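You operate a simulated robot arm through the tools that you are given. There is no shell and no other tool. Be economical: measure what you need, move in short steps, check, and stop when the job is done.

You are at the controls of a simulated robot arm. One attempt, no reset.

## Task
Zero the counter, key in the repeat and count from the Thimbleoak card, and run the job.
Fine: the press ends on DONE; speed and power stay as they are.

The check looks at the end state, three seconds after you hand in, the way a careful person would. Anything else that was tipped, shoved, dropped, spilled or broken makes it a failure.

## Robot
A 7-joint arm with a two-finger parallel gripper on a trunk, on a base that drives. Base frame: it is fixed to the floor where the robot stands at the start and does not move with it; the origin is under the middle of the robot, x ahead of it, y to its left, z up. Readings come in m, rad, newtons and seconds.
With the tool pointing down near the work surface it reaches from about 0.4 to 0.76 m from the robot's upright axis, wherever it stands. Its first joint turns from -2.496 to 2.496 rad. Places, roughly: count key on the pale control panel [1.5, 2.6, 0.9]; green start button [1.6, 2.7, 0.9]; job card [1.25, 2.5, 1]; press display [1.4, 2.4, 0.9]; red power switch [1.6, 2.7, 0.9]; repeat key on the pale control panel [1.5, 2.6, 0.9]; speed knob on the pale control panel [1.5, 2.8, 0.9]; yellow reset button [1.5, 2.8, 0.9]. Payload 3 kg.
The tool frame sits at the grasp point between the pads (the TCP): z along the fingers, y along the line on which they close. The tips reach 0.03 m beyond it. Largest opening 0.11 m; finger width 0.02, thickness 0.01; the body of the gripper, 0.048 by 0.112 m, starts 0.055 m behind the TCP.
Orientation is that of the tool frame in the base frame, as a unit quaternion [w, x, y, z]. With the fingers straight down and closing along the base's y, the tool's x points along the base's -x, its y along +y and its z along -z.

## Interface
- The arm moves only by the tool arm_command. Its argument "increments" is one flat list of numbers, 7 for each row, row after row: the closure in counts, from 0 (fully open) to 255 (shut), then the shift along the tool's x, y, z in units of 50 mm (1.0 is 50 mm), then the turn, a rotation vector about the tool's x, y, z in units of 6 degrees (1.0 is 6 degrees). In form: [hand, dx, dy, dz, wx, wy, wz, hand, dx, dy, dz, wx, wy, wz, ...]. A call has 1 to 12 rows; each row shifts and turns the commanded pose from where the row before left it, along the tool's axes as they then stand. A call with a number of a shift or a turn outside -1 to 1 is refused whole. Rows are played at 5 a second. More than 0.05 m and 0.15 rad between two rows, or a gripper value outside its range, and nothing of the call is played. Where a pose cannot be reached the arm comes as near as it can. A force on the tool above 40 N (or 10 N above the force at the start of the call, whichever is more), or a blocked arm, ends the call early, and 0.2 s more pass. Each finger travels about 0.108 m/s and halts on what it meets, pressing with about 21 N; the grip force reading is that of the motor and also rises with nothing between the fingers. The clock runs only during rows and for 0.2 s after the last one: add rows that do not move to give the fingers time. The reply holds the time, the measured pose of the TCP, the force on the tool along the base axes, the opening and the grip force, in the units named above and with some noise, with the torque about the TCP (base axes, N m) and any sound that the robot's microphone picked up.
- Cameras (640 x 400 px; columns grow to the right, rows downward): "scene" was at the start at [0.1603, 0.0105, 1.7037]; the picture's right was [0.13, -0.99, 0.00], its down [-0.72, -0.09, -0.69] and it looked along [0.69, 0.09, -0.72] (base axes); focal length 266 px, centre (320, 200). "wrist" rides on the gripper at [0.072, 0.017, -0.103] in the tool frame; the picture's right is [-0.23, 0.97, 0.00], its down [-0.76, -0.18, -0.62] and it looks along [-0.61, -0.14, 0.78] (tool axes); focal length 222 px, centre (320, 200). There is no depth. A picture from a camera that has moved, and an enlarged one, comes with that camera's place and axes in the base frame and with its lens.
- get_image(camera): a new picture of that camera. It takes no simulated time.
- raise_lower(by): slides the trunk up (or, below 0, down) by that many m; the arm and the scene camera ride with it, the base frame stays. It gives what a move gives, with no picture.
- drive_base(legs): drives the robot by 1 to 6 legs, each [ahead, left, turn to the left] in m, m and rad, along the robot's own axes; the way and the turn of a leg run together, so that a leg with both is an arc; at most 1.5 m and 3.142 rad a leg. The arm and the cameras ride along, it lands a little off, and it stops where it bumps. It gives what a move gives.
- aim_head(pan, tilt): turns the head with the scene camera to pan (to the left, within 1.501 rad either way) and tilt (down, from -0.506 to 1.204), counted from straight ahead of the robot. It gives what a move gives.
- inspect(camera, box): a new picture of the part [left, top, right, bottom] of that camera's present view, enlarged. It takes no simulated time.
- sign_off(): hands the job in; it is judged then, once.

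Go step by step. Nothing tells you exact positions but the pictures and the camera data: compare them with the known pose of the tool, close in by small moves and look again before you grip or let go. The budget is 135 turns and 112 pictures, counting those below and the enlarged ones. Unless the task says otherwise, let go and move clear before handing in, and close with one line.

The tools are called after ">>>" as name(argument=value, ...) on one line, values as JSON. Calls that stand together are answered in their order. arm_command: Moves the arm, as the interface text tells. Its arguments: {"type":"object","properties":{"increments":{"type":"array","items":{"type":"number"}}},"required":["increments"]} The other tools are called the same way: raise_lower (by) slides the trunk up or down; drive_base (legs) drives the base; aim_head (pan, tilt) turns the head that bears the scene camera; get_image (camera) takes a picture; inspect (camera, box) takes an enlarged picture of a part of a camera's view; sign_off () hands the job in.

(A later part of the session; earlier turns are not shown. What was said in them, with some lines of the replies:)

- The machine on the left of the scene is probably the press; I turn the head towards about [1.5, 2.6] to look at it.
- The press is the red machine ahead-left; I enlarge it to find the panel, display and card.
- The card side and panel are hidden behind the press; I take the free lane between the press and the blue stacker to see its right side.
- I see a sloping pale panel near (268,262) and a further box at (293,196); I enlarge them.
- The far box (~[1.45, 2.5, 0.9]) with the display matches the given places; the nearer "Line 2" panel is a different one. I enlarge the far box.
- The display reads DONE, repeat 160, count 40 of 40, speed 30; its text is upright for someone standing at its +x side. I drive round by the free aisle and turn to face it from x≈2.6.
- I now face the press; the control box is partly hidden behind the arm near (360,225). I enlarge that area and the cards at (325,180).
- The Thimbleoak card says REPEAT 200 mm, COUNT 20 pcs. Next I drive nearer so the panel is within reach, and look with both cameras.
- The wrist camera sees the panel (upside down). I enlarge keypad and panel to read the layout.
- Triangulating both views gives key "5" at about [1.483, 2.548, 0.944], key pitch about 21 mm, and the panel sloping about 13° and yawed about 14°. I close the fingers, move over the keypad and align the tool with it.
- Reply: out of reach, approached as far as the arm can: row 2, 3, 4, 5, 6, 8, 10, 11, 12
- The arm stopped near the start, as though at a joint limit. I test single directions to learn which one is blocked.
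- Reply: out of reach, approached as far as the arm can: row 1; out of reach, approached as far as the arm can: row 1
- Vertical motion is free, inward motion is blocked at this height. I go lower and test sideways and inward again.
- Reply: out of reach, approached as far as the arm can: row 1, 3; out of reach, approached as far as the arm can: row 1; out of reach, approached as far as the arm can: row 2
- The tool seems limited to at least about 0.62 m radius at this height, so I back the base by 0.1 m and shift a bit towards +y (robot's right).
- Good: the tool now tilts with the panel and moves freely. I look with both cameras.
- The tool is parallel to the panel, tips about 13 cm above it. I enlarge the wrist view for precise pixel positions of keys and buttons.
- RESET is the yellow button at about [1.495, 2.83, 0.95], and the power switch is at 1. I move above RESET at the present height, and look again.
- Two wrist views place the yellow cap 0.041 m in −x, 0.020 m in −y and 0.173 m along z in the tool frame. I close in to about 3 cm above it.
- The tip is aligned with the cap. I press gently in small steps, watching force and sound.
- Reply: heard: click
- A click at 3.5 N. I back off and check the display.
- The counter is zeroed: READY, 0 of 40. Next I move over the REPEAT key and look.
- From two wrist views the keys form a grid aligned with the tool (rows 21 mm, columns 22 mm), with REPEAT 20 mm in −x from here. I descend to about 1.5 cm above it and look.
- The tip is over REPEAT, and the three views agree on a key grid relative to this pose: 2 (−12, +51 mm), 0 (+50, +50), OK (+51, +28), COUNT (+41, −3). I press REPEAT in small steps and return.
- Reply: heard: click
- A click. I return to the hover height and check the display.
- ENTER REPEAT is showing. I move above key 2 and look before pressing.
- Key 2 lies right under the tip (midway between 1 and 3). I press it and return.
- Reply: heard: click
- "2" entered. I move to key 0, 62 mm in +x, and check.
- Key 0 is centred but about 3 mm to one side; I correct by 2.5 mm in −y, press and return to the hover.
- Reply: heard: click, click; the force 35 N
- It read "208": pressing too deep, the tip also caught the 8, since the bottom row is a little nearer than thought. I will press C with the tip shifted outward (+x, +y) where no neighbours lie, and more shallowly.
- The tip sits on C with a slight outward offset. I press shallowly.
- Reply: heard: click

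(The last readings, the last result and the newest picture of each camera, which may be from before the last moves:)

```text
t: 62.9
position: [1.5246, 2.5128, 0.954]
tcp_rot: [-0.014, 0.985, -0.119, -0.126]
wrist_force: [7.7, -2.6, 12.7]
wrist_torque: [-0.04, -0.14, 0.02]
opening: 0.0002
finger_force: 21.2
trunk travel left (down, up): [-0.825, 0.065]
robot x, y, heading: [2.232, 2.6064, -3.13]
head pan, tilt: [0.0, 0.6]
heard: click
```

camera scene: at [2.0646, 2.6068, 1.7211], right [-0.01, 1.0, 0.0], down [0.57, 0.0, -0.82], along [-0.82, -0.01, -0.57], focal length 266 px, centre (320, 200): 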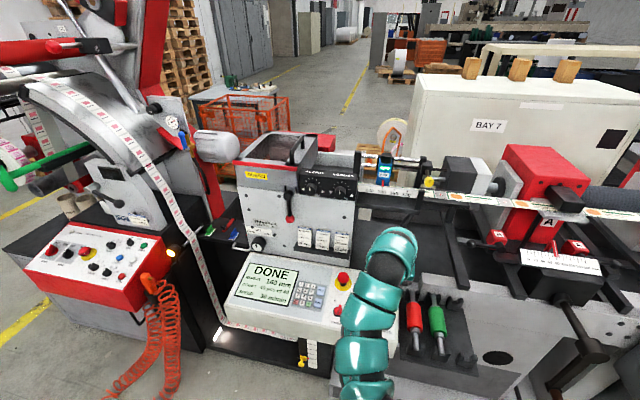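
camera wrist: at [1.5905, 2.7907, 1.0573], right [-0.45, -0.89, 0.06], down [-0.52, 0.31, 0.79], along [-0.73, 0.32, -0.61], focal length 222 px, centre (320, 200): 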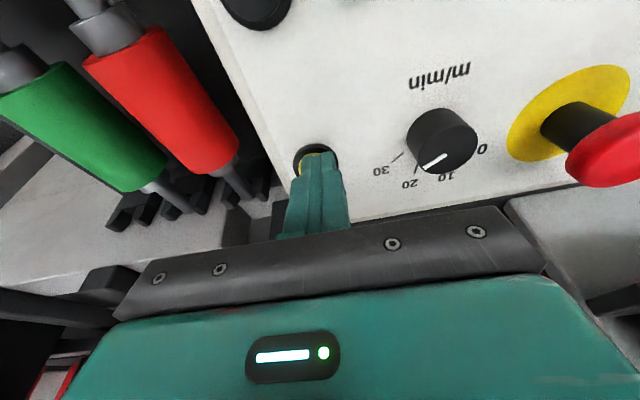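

>>> arm_command(increments=[255, 0, 0, -0.38, 0, 0, 0, 255, 0, 0, 0, 0, 0, 0])

>>> inspect(camera="scene", box=[220, 250, 348, 330])

```text
t: 63.5
position: [1.5266, 2.5137, 0.9713]
tcp_rot: [-0.016, 0.985, -0.12, -0.124]
wrist_force: [0.7, 0.9, 0.0]
wrist_torque: [-0.02, -0.02, -0.01]
opening: 0.0001
finger_force: 21.5
trunk travel left (down, up): [-0.825, 0.065]
robot x, y, heading: [2.2302, 2.6067, -3.135]
head pan, tilt: [0.0, 0.6]
```

```text
5.00 times, centred on (284, 290) of scene
camera zoom: at [2.0643, 2.6054, 1.721], right [-0.01, 1.0, 0.0], down [0.57, 0.01, -0.82], along [-0.82, -0.01, -0.57], focal length 1332 px, centre (500, -250)
```

zoom: 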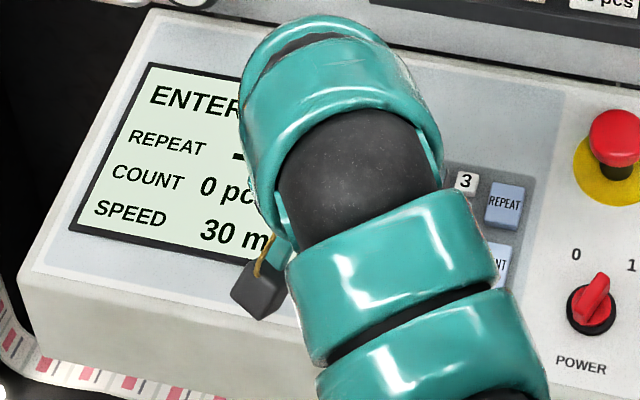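

The entry is cleared. I go back to key 2 and press as before.

>>> arm_command(increments=[255, -0.69, -0.225, 0, 0, 0, 0, 255, -0.69, -0.225, 0, 0, 0, 0, 255, 0, 0, 0, 0, 0, 0, 255, 0, 0, 0.34, 0, 0, 0, 255, 0, 0, 0.06, 0, 0, 0, 255, 0, 0, 0.05, 0, 0, 0, 255, 0, 0, 0, 0, 0, 0])

>>> arm_command(increments=[255, 0, 0, -0.45, 0, 0, 0, 255, 0, 0, 0, 0, 0, 0])

>>> inspect(camera="scene", box=[220, 250, 348, 330])

```text
t: 65.1
position: [1.4605, 2.5505, 0.968]
tcp_rot: [-0.015, 0.985, -0.12, -0.126]
wrist_force: [-0.2, -1.2, 5.8]
wrist_torque: [-0.03, 0.02, 0.0]
opening: 0.0
finger_force: 21.2
trunk travel left (down, up): [-0.825, 0.065]
robot x, y, heading: [2.2318, 2.6089, -3.131]
head pan, tilt: [0.0, 0.6]
heard: click
```

```text
t: 65.7
position: [1.4671, 2.5506, 0.987]
tcp_rot: [-0.015, 0.985, -0.12, -0.124]
wrist_force: [0.0, -0.6, 0.6]
wrist_torque: [0.03, -0.03, -0.02]
opening: 0.0002
finger_force: 21.1
trunk travel left (down, up): [-0.825, 0.065]
robot x, y, heading: [2.2309, 2.6059, -3.134]
head pan, tilt: [0.0, 0.6]
```

```text
5.00 times, centred on (284, 290) of scene
camera zoom: at [2.0639, 2.6056, 1.721], right [-0.01, 1.0, 0.0], down [0.57, 0.01, -0.82], along [-0.82, -0.01, -0.57], focal length 1332 px, centre (500, -250)
```

zoom: 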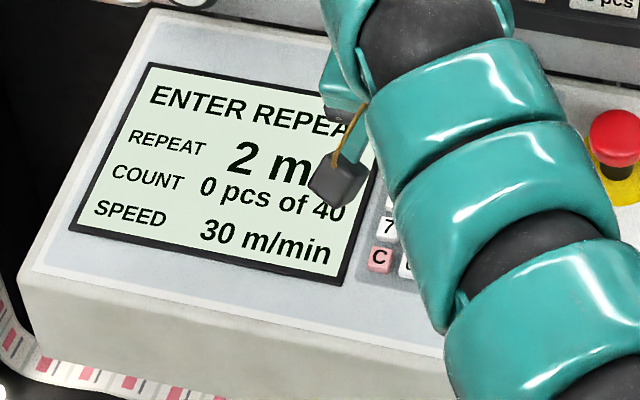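

"2" is in. Now key 0 with a 6 mm outward offset and shallow press.

>>> arm_command(increments=[255, 0.68, -0.025, 0, 0, 0, 0, 255, 0.68, -0.025, 0, 0, 0, 0, 255, 0, 0, 0, 0, 0, 0, 255, 0, 0, 0.28, 0, 0, 0, 255, 0, 0, 0.05, 0, 0, 0, 255, 0, 0, 0.03, 0, 0, 0, 255, 0, 0, 0, 0, 0, 0])

>>> arm_command(increments=[255, 0, 0, -0.36, 0, 0, 0, 255, 0, 0, 0, 0, 0, 0])

>>> inspect(camera="scene", box=[220, 250, 348, 330])

```text
t: 67.3
position: [1.5284, 2.538, 0.9556]
tcp_rot: [-0.014, 0.985, -0.12, -0.126]
wrist_force: [5.1, 0.4, 11.1]
wrist_torque: [-0.01, -0.13, 0.01]
opening: 0.0
finger_force: 21.0
trunk travel left (down, up): [-0.825, 0.065]
robot x, y, heading: [2.2329, 2.6068, -3.133]
head pan, tilt: [0.0, 0.6]
heard: click
```

```text
t: 67.9
position: [1.5322, 2.5367, 0.9725]
tcp_rot: [-0.015, 0.985, -0.12, -0.124]
wrist_force: [-0.5, 0.1, 0.8]
wrist_torque: [0.0, 0.0, 0.02]
opening: 0.0001
finger_force: 21.3
trunk travel left (down, up): [-0.825, 0.065]
robot x, y, heading: [2.2287, 2.6075, -3.135]
head pan, tilt: [0.0, 0.6]
```

```text
5.00 times, centred on (284, 290) of scene
camera zoom: at [2.064, 2.6055, 1.721], right [-0.01, 1.0, 0.0], down [0.57, 0.01, -0.82], along [-0.82, -0.01, -0.57], focal length 1332 px, centre (500, -250)
```

zoom: 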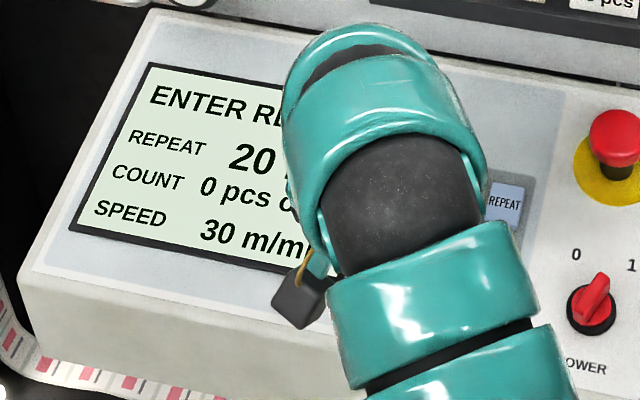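

"20" now; one more 0 with the same press.

>>> arm_command(increments=[255, 0, 0, 0.28, 0, 0, 0, 255, 0, 0, 0.05, 0, 0, 0, 255, 0, 0, 0.02, 0, 0, 0, 255, 0, 0, 0, 0, 0, 0])

>>> arm_command(increments=[255, 0, 0, -0.35, 0, 0, 0, 255, 0, 0, 0, 0, 0, 0])

>>> inspect(camera="scene", box=[220, 250, 348, 330])

```text
t: 68.9
position: [1.5293, 2.5384, 0.9558]
tcp_rot: [-0.015, 0.985, -0.12, -0.125]
wrist_force: [4.1, -1.5, 7.8]
wrist_torque: [0.0, -0.16, 0.03]
opening: 0.0001
finger_force: 20.7
trunk travel left (down, up): [-0.825, 0.065]
robot x, y, heading: [2.231, 2.6082, -3.134]
head pan, tilt: [0.0, 0.6]
heard: click
```

```text
t: 69.5
position: [1.5315, 2.5391, 0.9719]
tcp_rot: [-0.015, 0.985, -0.119, -0.124]
wrist_force: [0.2, -0.9, 0.2]
wrist_torque: [0.01, 0.0, -0.02]
opening: 0.0001
finger_force: 20.9
trunk travel left (down, up): [-0.825, 0.065]
robot x, y, heading: [2.2328, 2.6082, -3.136]
head pan, tilt: [0.0, 0.6]
```

```text
5.00 times, centred on (284, 290) of scene
camera zoom: at [2.0641, 2.6055, 1.721], right [-0.01, 1.0, 0.0], down [0.57, 0.01, -0.82], along [-0.82, -0.01, -0.57], focal length 1332 px, centre (500, -250)
```

zoom: 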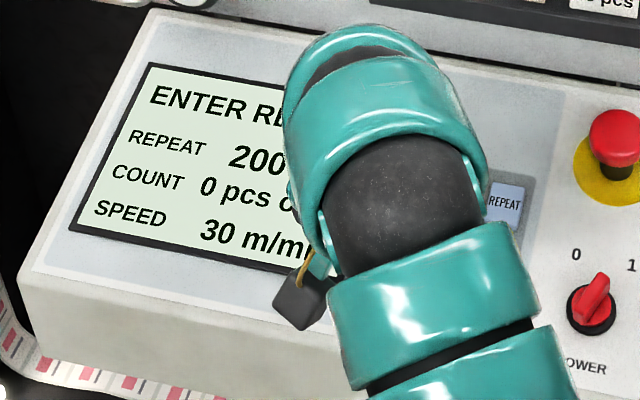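

REPEAT 200 entered. I move to OK (22.5 mm in −y) and look.

>>> arm_command(increments=[255, 0, -0.45, 0, 0, 0, 0, 255, 0, 0, 0, 0, 0, 0])

>>> inspect(camera="wrist", box=[240, 70, 400, 190])

```text
t: 70.1
position: [1.5381, 2.5587, 0.9715]
tcp_rot: [-0.015, 0.985, -0.12, -0.125]
wrist_force: [0.4, 0.7, -0.3]
wrist_torque: [0.03, -0.01, -0.03]
opening: 0.0002
finger_force: 20.7
trunk travel left (down, up): [-0.825, 0.065]
robot x, y, heading: [2.2334, 2.6054, -3.134]
head pan, tilt: [0.0, 0.6]
```

```text
3.33 times, centred on (320, 130) of wrist
camera zoom: at [1.6262, 2.5201, 1.0542], right [-0.45, -0.89, 0.06], down [-0.52, 0.31, 0.79], along [-0.73, 0.33, -0.61], focal length 740 px, centre (320, 433)
```

zoom: 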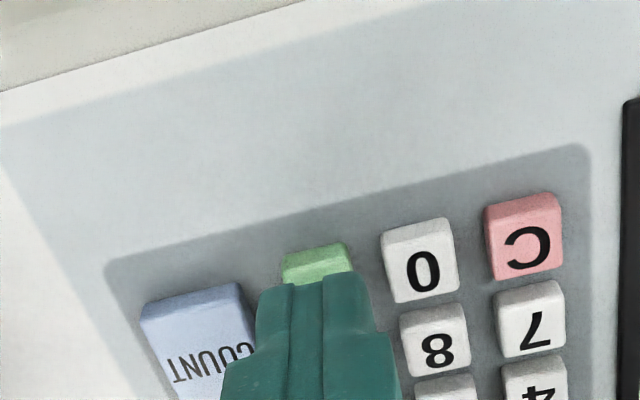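

The tip is centred on OK with the outward offset; press.

>>> arm_command(increments=[255, 0, 0, 0.28, 0, 0, 0, 255, 0, 0, 0.05, 0, 0, 0, 255, 0, 0, 0.02, 0, 0, 0, 255, 0, 0, 0, 0, 0, 0])

>>> arm_command(increments=[255, 0, 0, -0.35, 0, 0, 0, 255, 0, 0, 0, 0, 0, 0])

>>> inspect(camera="scene", box=[220, 250, 348, 330])

```text
t: 71.1
position: [1.5344, 2.562, 0.9557]
tcp_rot: [-0.015, 0.985, -0.12, -0.125]
wrist_force: [-0.3, 0.3, 9.9]
wrist_torque: [-0.02, 0.06, 0.01]
opening: 0.0
finger_force: 20.6
trunk travel left (down, up): [-0.825, 0.065]
robot x, y, heading: [2.2345, 2.6061, -3.132]
head pan, tilt: [0.0, 0.6]
heard: click
```

```text
t: 71.7
position: [1.5387, 2.5597, 0.9717]
tcp_rot: [-0.015, 0.985, -0.12, -0.124]
wrist_force: [0.8, -0.5, -0.7]
wrist_torque: [-0.02, -0.02, 0.0]
opening: 0.0001
finger_force: 21.0
trunk travel left (down, up): [-0.825, 0.065]
robot x, y, heading: [2.2354, 2.6093, -3.129]
head pan, tilt: [0.0, 0.6]
```

```text
5.00 times, centred on (284, 290) of scene
camera zoom: at [2.0642, 2.6057, 1.721], right [-0.01, 1.0, 0.0], down [0.57, 0.01, -0.82], along [-0.82, -0.01, -0.57], focal length 1332 px, centre (500, -250)
```

zoom: 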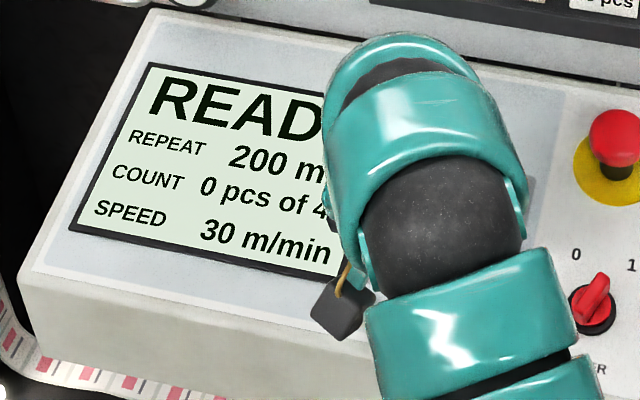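

READY with REPEAT 200. Next COUNT: 15 mm in −x and 33 mm in −y.

>>> arm_command(increments=[255, -0.3, -0.66, 0, 0, 0, 0, 255, 0, 0, 0, 0, 0, 0])

>>> inspect(camera="wrist", box=[240, 70, 400, 190])

```text
t: 72.3
position: [1.5316, 2.5938, 0.9746]
tcp_rot: [-0.016, 0.985, -0.12, -0.124]
wrist_force: [-0.4, 0.4, 0.5]
wrist_torque: [0.0, 0.02, 0.0]
opening: 0.0001
finger_force: 21.0
trunk travel left (down, up): [-0.825, 0.065]
robot x, y, heading: [2.2349, 2.6072, -3.131]
head pan, tilt: [0.0, 0.6]
```

```text
3.33 times, centred on (320, 130) of wrist
camera zoom: at [1.6195, 2.555, 1.0574], right [-0.45, -0.89, 0.06], down [-0.52, 0.31, 0.79], along [-0.73, 0.33, -0.61], focal length 740 px, centre (320, 433)
```

zoom: 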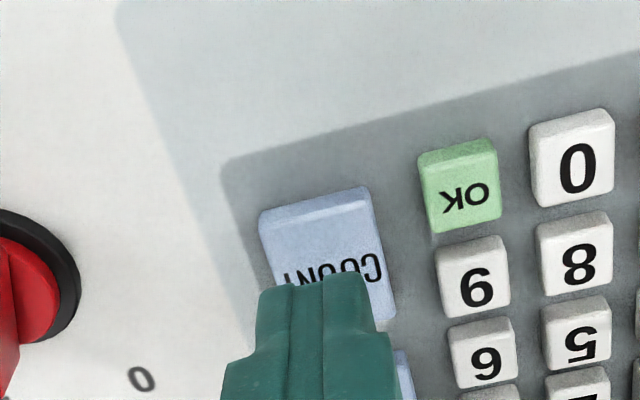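

The tip is on COUNT's label; press.

>>> arm_command(increments=[255, 0, 0, 0.3, 0, 0, 0, 255, 0, 0, 0.05, 0, 0, 0, 255, 0, 0, 0.03, 0, 0, 0, 255, 0, 0, 0, 0, 0, 0])

>>> arm_command(increments=[255, 0, 0, -0.38, 0, 0, 0, 255, 0, 0, 0, 0, 0, 0])

>>> inspect(camera="scene", box=[220, 250, 348, 330])

```text
t: 73.3
position: [1.5278, 2.5957, 0.9585]
tcp_rot: [-0.015, 0.985, -0.12, -0.126]
wrist_force: [-0.7, -1.6, 10.6]
wrist_torque: [-0.05, 0.04, 0.01]
opening: 0.0
finger_force: 21.3
trunk travel left (down, up): [-0.825, 0.065]
robot x, y, heading: [2.2358, 2.6063, -3.13]
head pan, tilt: [0.0, 0.6]
heard: click
```

```text
t: 73.9
position: [1.5315, 2.5962, 0.9744]
tcp_rot: [-0.015, 0.985, -0.12, -0.124]
wrist_force: [-0.8, 0.8, -0.1]
wrist_torque: [-0.02, 0.02, -0.01]
opening: 0.0
finger_force: 21.1
trunk travel left (down, up): [-0.825, 0.065]
robot x, y, heading: [2.2352, 2.6038, -3.133]
head pan, tilt: [0.0, 0.6]
```

```text
5.00 times, centred on (284, 290) of scene
camera zoom: at [2.0642, 2.6057, 1.721], right [-0.01, 1.0, 0.0], down [0.57, 0.01, -0.82], along [-0.82, -0.01, -0.57], focal length 1332 px, centre (500, -250)
```

zoom: 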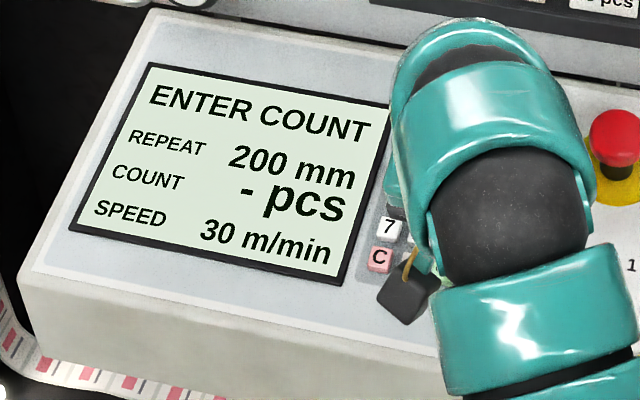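

ENTER COUNT. Back to key 2 (net −53, +58 mm) and press.

>>> arm_command(increments=[255, -0.53, 0.58, 0, 0, 0, 0, 255, -0.53, 0.58, 0, 0, 0, 0, 255, 0, 0, 0, 0, 0, 0])

>>> inspect(camera="wrist", box=[240, 70, 400, 190])

```text
t: 74.7
position: [1.4656, 2.5492, 0.9893]
tcp_rot: [-0.016, 0.985, -0.119, -0.125]
wrist_force: [0.7, -0.8, 0.0]
wrist_torque: [-0.02, 0.0, 0.02]
opening: 0.0
finger_force: 20.7
trunk travel left (down, up): [-0.825, 0.065]
robot x, y, heading: [2.2336, 2.6075, -3.13]
head pan, tilt: [0.0, 0.6]
```

```text
3.33 times, centred on (320, 130) of wrist
camera zoom: at [1.5543, 2.5114, 1.0712], right [-0.45, -0.89, 0.06], down [-0.52, 0.31, 0.79], along [-0.72, 0.33, -0.61], focal length 740 px, centre (320, 433)
```

zoom: 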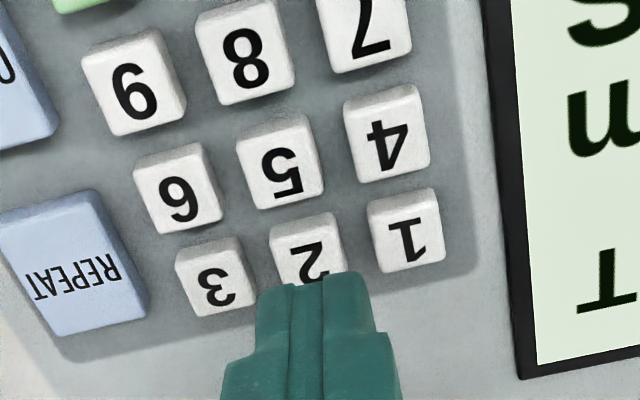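

The tip is on 2, slightly outward; a 1.5 mm correction, then press.

>>> arm_command(increments=[255, 0.02, -0.03, 0.34, 0, 0, 0, 255, 0, 0, 0.06, 0, 0, 0, 255, 0, 0, 0.05, 0, 0, 0, 255, 0, 0, 0, 0, 0, 0])

>>> arm_command(increments=[255, 0, 0, -0.45, 0, 0, 0, 255, 0, 0, 0, 0, 0, 0])

>>> inspect(camera="scene", box=[220, 250, 348, 330])

```text
t: 75.7
position: [1.4639, 2.553, 0.9666]
tcp_rot: [-0.015, 0.985, -0.12, -0.124]
wrist_force: [0.5, 0.6, 5.2]
wrist_torque: [-0.02, 0.01, -0.03]
opening: 0.0001
finger_force: 20.8
trunk travel left (down, up): [-0.825, 0.065]
robot x, y, heading: [2.2325, 2.6046, -3.134]
head pan, tilt: [0.0, 0.6]
heard: click
```

```text
t: 76.3
position: [1.4687, 2.5521, 0.9871]
tcp_rot: [-0.015, 0.985, -0.12, -0.124]
wrist_force: [0.4, -0.1, 0.6]
wrist_torque: [-0.03, 0.03, -0.01]
opening: 0.0
finger_force: 21.4
trunk travel left (down, up): [-0.825, 0.065]
robot x, y, heading: [2.2316, 2.6075, -3.14]
head pan, tilt: [0.0, 0.6]
```

```text
5.00 times, centred on (284, 290) of scene
camera zoom: at [2.0639, 2.6056, 1.721], right [-0.01, 1.0, 0.0], down [0.57, 0.01, -0.82], along [-0.82, -0.01, -0.57], focal length 1332 px, centre (500, -250)
```

zoom: 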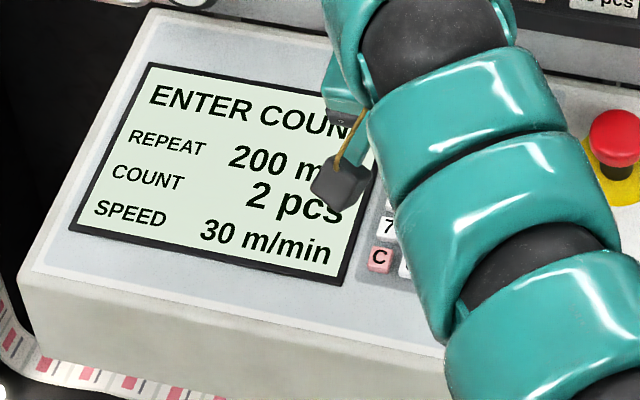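

"2" is in. Now 0 as before.

>>> arm_command(increments=[255, 0.67, -0.01, 0, 0, 0, 0, 255, 0.67, -0.01, 0, 0, 0, 0, 255, 0, 0, 0, 0, 0, 0, 255, 0, 0, 0.28, 0, 0, 0, 255, 0, 0, 0.05, 0, 0, 0, 255, 0, 0, 0.02, 0, 0, 0, 255, 0, 0, 0, 0, 0, 0])

>>> arm_command(increments=[255, 0, 0, -0.35, 0, 0, 0, 255, 0, -0.45, 0, 0, 0, 0, 255, 0, 0, 0, 0, 0, 0])

>>> inspect(camera="scene", box=[220, 250, 348, 330])

>>> inspect(camera="wrist", box=[240, 70, 400, 190])

```text
t: 77.9
position: [1.5281, 2.5379, 0.956]
tcp_rot: [-0.016, 0.985, -0.12, -0.125]
wrist_force: [3.4, 1.8, 10.8]
wrist_torque: [0.01, -0.11, 0.03]
opening: 0.0003
finger_force: 21.0
trunk travel left (down, up): [-0.825, 0.065]
robot x, y, heading: [2.2314, 2.6067, -3.132]
head pan, tilt: [0.0, 0.6]
heard: click
```

```text
t: 78.7
position: [1.5386, 2.5592, 0.9701]
tcp_rot: [-0.015, 0.985, -0.119, -0.124]
wrist_force: [0.8, 0.3, -0.2]
wrist_torque: [0.01, -0.03, 0.01]
opening: 0.0
finger_force: 21.1
trunk travel left (down, up): [-0.825, 0.065]
robot x, y, heading: [2.2342, 2.6081, -3.131]
head pan, tilt: [0.0, 0.6]
```

```text
5.00 times, centred on (284, 290) of scene
camera zoom: at [2.0645, 2.6048, 1.7211], right [-0.01, 1.0, 0.0], down [0.57, 0.01, -0.82], along [-0.82, -0.01, -0.57], focal length 1332 px, centre (500, -250)
```

zoom: 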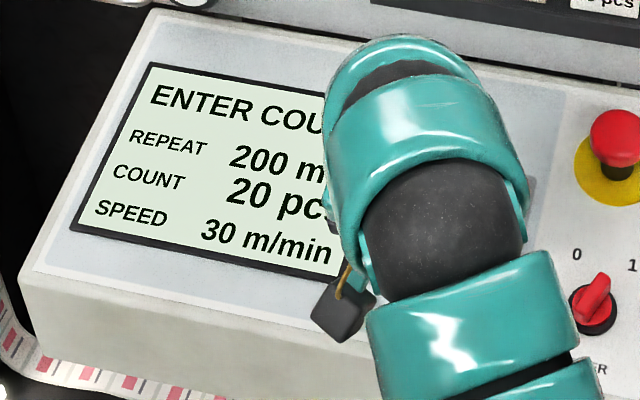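

```text
3.33 times, centred on (320, 130) of wrist
camera zoom: at [1.627, 2.5201, 1.053], right [-0.45, -0.89, 0.06], down [-0.52, 0.31, 0.79], along [-0.73, 0.33, -0.61], focal length 740 px, centre (320, 433)
```

zoom: 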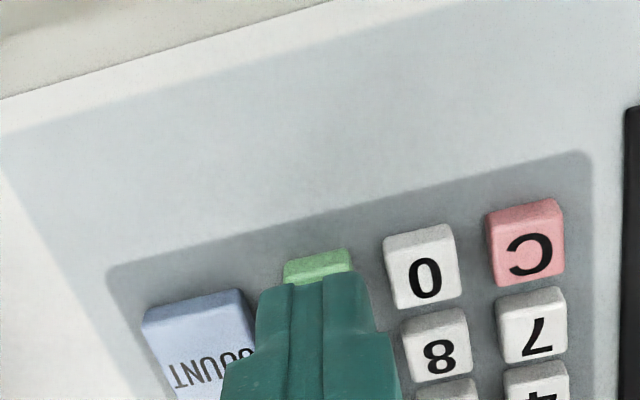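

COUNT 20 is entered and the tip sits over OK just as before; I press it and back away higher.

>>> arm_command(increments=[255, 0, 0, 0.28, 0, 0, 0, 255, 0, 0, 0.05, 0, 0, 0, 255, 0, 0, 0.02, 0, 0, 0, 255, 0, 0, 0, 0, 0, 0])

>>> arm_command(increments=[255, 0, 0, -0.9, 0, 0, 0, 255, 0, 0, -0.9, 0, 0, 0, 255, 0, -0.8, -0.5, 0, 0, 0, 255, 0, -0.8, 0, 0, 0, 0, 255, 0, -0.8, 0, 0, 0, 0, 255, 0, 0, 0, 0, 0, 0])

>>> inspect(camera="scene", box=[220, 250, 348, 330])

>>> get_image(camera="wrist")

```text
t: 79.7
position: [1.5362, 2.5609, 0.9547]
tcp_rot: [-0.015, 0.985, -0.12, -0.126]
wrist_force: [-0.4, 2.2, 11.6]
wrist_torque: [0.04, 0.02, 0.01]
opening: 0.0
finger_force: 20.6
trunk travel left (down, up): [-0.825, 0.065]
robot x, y, heading: [2.2337, 2.6054, -3.131]
head pan, tilt: [0.0, 0.6]
heard: click
```

```text
t: 81.1
position: [1.5905, 2.671, 1.0656]
tcp_rot: [-0.015, 0.985, -0.12, -0.124]
wrist_force: [0.1, -1.1, 0.2]
wrist_torque: [0.0, 0.01, -0.01]
opening: 0.0001
finger_force: 20.8
trunk travel left (down, up): [-0.825, 0.065]
robot x, y, heading: [2.2293, 2.6088, -3.13]
head pan, tilt: [0.0, 0.6]
```

```text
5.00 times, centred on (284, 290) of scene
camera zoom: at [2.064, 2.6053, 1.7211], right [-0.01, 1.0, 0.0], down [0.57, 0.01, -0.82], along [-0.82, -0.01, -0.57], focal length 1332 px, centre (500, -250)
```

zoom: 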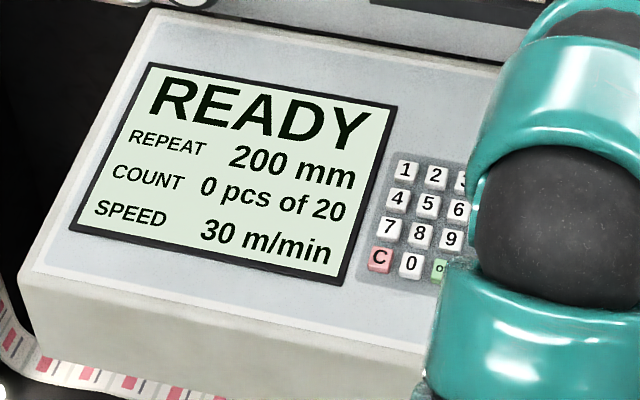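

```text
62 pictures are left
camera wrist: at [1.6782, 2.6316, 1.1478], right [-0.45, -0.89, 0.06], down [-0.52, 0.31, 0.79], along [-0.72, 0.33, -0.61], focal length 222 px, centre (320, 200)
```

wrist: 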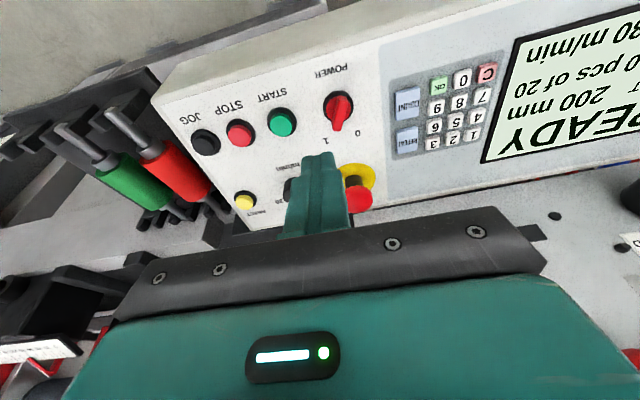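

READY, 200 mm, 0 of 20, speed 30. START is about 42 mm in −y from here; I approach to about 4 cm above it and look.

>>> arm_command(increments=[255, 0, -0.416, 0.68, 0, 0, 0, 255, 0, -0.416, 0.68, 0, 0, 0, 255, 0, 0, 0, 0, 0, 0])

>>> inspect(camera="wrist", box=[220, 40, 420, 190])

```text
t: 81.9
position: [1.5839, 2.7146, 1.0009]
tcp_rot: [-0.015, 0.985, -0.121, -0.124]
wrist_force: [0.1, -0.3, 0.7]
wrist_torque: [0.02, 0.02, 0.01]
opening: 0.0
finger_force: 20.5
trunk travel left (down, up): [-0.825, 0.065]
robot x, y, heading: [2.2303, 2.6058, -3.132]
head pan, tilt: [0.0, 0.6]
```

```text
2.67 times, centred on (320, 115) of wrist
camera zoom: at [1.6724, 2.6754, 1.0823], right [-0.45, -0.89, 0.06], down [-0.52, 0.31, 0.79], along [-0.73, 0.32, -0.61], focal length 592 px, centre (320, 427)
```

zoom: 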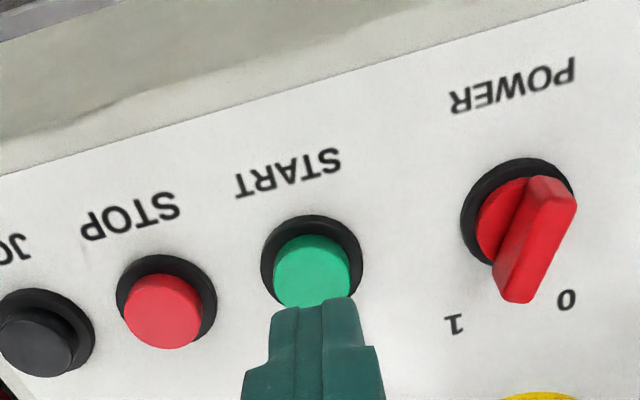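

The tip is near the green cap; I shift about 4 mm in −x and 3 mm in −y while lowering 2 cm, and look again.

>>> arm_command(increments=[255, -0.08, -0.055, 0.4, 0, 0, 0, 255, 0, 0, 0, 0, 0, 0])

>>> inspect(camera="wrist", box=[240, 70, 400, 190])

```text
t: 82.5
position: [1.5764, 2.7175, 0.983]
tcp_rot: [-0.015, 0.985, -0.12, -0.124]
wrist_force: [-0.8, -0.8, 0.2]
wrist_torque: [0.01, 0.03, 0.02]
opening: 0.0
finger_force: 21.2
trunk travel left (down, up): [-0.825, 0.065]
robot x, y, heading: [2.2339, 2.608, -3.131]
head pan, tilt: [0.0, 0.6]
```

```text
3.33 times, centred on (320, 130) of wrist
camera zoom: at [1.6643, 2.6799, 1.0652], right [-0.45, -0.89, 0.06], down [-0.52, 0.31, 0.79], along [-0.73, 0.33, -0.61], focal length 740 px, centre (320, 433)
```

zoom: 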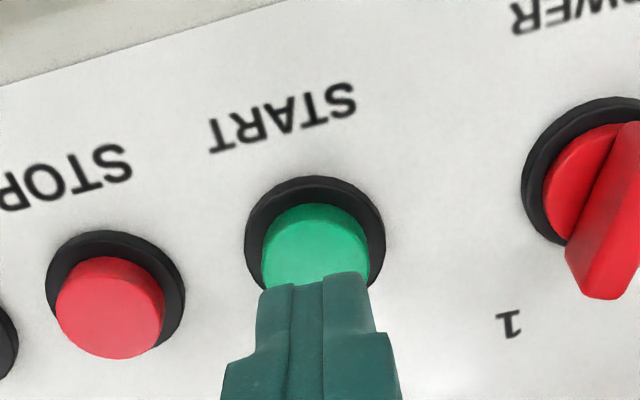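

Aligned with START; I press stepwise.

>>> arm_command(increments=[255, 0, 0, 0.3, 0, 0, 0, 255, 0, 0, 0.06, 0, 0, 0, 255, 0, 0, 0.06, 0, 0, 0, 255, 0, 0, 0, 0, 0, 0])

```text
t: 83.5
position: [1.5698, 2.7205, 0.9619]
tcp_rot: [-0.015, 0.985, -0.12, -0.125]
wrist_force: [0.1, -1.1, 3.2]
wrist_torque: [0.0, -0.01, 0.01]
opening: 0.0
finger_force: 20.8
trunk travel left (down, up): [-0.825, 0.065]
robot x, y, heading: [2.2268, 2.6078, -3.131]
head pan, tilt: [0.0, 0.6]
heard: click
```

A click; I back off straight and read the display.

>>> arm_command(increments=[255, 0, 0, -0.8, 0, 0, 0, 255, 0, 0, -0.8, 0, 0, 0, 255, 0, 0, -0.8, 0, 0, 0, 255, 0, 0, 0, 0, 0, 0])

>>> inspect(camera="scene", box=[220, 250, 348, 330])

```text
t: 84.5
position: [1.5995, 2.7138, 1.0787]
tcp_rot: [-0.015, 0.985, -0.119, -0.123]
wrist_force: [-0.3, 0.2, 0.2]
wrist_torque: [0.04, -0.02, -0.01]
opening: 0.0
finger_force: 20.8
trunk travel left (down, up): [-0.825, 0.065]
robot x, y, heading: [2.2331, 2.6093, -3.131]
head pan, tilt: [0.0, 0.6]
```

```text
5.00 times, centred on (284, 290) of scene
camera zoom: at [2.0641, 2.6058, 1.721], right [-0.01, 1.0, 0.0], down [0.57, 0.01, -0.82], along [-0.82, -0.01, -0.57], focal length 1332 px, centre (500, -250)
```

zoom: 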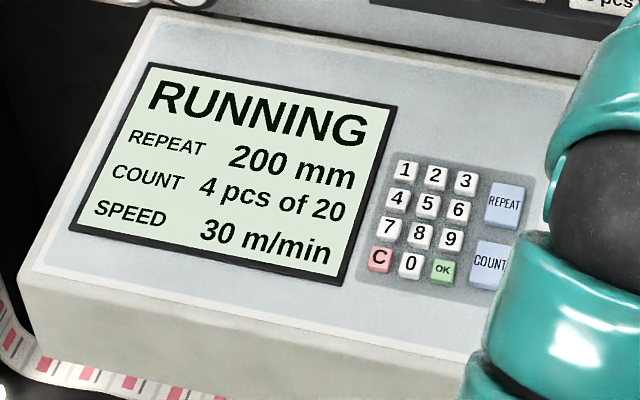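

The press is running (4 of 20). I lift further, back the robot away and let the time pass.

>>> arm_command(increments=[255, 0, 0, -0.8, 0, 0, 0, 255, 0, 0, 0, 0, 0, 0, 255, 0, 0, 0, 0, 0, 0, 255, 0, 0, 0, 0, 0, 0, 255, 0, 0, 0, 0, 0, 0, 255, 0, 0, 0, 0, 0, 0, 255, 0, 0, 0, 0, 0, 0, 255, 0, 0, 0, 0, 0, 0, 255, 0, 0, 0, 0, 0, 0, 255, 0, 0, 0, 0, 0, 0, 255, 0, 0, 0, 0, 0, 0, 255, 0, 0, 0, 0, 0, 0])

>>> drive_base(legs=[[-0.3, 0, 0]])

>>> arm_command(increments=[255, 0, 0, 0, 0, 0, 0, 255, 0, 0, 0, 0, 0, 0, 255, 0, 0, 0, 0, 0, 0, 255, 0, 0, 0, 0, 0, 0, 255, 0, 0, 0, 0, 0, 0, 255, 0, 0, 0, 0, 0, 0, 255, 0, 0, 0, 0, 0, 0, 255, 0, 0, 0, 0, 0, 0, 255, 0, 0, 0, 0, 0, 0, 255, 0, 0, 0, 0, 0, 0, 255, 0, 0, 0, 0, 0, 0, 255, 0, 0, 0, 0, 0, 0])

>>> get_image(camera="scene")

```text
t: 87.1
position: [1.6096, 2.7133, 1.116]
tcp_rot: [-0.016, 0.985, -0.121, -0.125]
wrist_force: [0.6, -0.8, 0.4]
wrist_torque: [-0.04, 0.01, 0.0]
opening: 0.0
finger_force: 20.9
trunk travel left (down, up): [-0.825, 0.065]
robot x, y, heading: [2.2348, 2.6046, -3.131]
head pan, tilt: [0.0, 0.6]
```

```text
t: 89.1
position: [1.9031, 2.7163, 1.1157]
tcp_rot: [-0.015, 0.985, -0.121, -0.125]
wrist_force: [0.1, -0.3, 0.7]
wrist_torque: [0.02, -0.02, 0.0]
opening: 0.0001
finger_force: 21.5
trunk travel left (down, up): [-0.825, 0.065]
robot x, y, heading: [2.5257, 2.61, -3.134]
head pan, tilt: [0.0, 0.6]
```

```text
t: 91.7
position: [1.9022, 2.7157, 1.1157]
tcp_rot: [-0.016, 0.985, -0.121, -0.124]
wrist_force: [0.3, 0.2, 0.1]
wrist_torque: [0.01, -0.01, -0.01]
opening: 0.0002
finger_force: 20.7
trunk travel left (down, up): [-0.825, 0.065]
robot x, y, heading: [2.5245, 2.6042, -3.133]
head pan, tilt: [0.0, 0.6]
```

```text
58 pictures are left
camera scene: at [2.3572, 2.6083, 1.7211], right [-0.01, 1.0, 0.0], down [0.56, 0.0, -0.83], along [-0.82, -0.01, -0.56], focal length 266 px, centre (320, 200)
```

scene: 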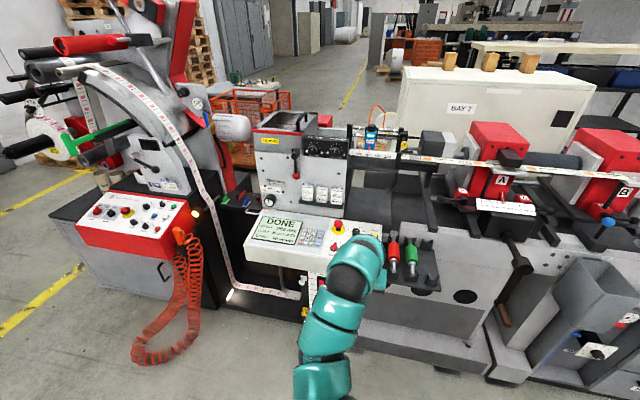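

The display shows DONE; I enlarge it and the panel for a final check.

>>> inspect(camera="scene", box=[240, 205, 304, 255])

>>> inspect(camera="wrist", box=[160, 0, 480, 200])

```text
8.00 times, centred on (272, 230) of scene
camera zoom: at [2.3572, 2.6083, 1.7211], right [-0.01, 1.0, 0.0], down [0.56, 0.0, -0.83], along [-0.82, -0.01, -0.56], focal length 2132 px, centre (704, -40)
```

zoom: 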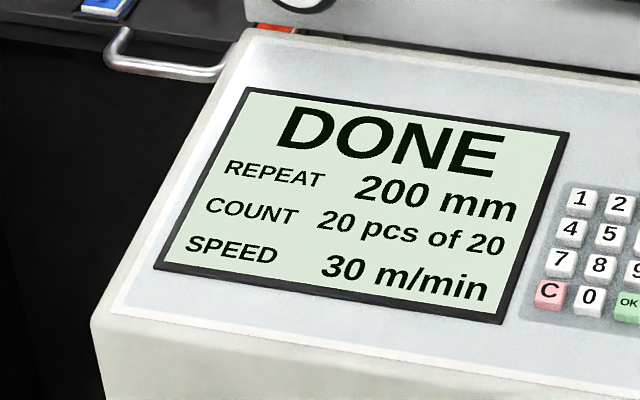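

```text
2.00 times, centred on (320, 100) of wrist
camera zoom: at [1.9903, 2.6764, 1.1983], right [-0.45, -0.89, 0.06], down [-0.52, 0.31, 0.79], along [-0.72, 0.33, -0.61], focal length 444 px, centre (320, 400)
```

zoom: 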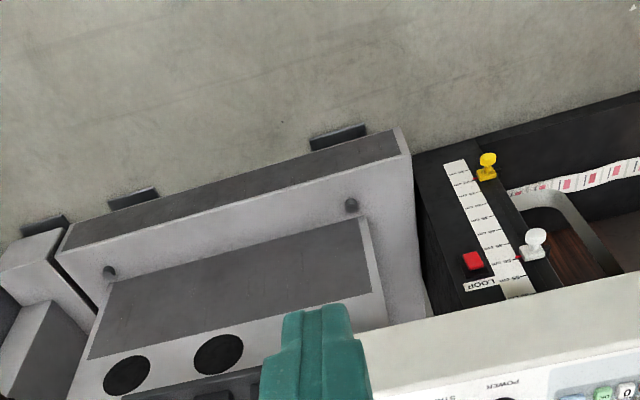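

DONE shows with REPEAT 200 mm, COUNT 20 of 20 and SPEED 30 unchanged, power is on, and the arm is clear; I hand in.

>>> sign_off()

```text
The job is handed in.
```

The Thimbleoak job is run: I zeroed the counter and keyed in repeat 200 mm and count 20. The press ended on DONE at 20 of 20, with speed still 30 m/min and power still on; one slip while keying the repeat (it read 208) was cleared with C and re-entered before the run.
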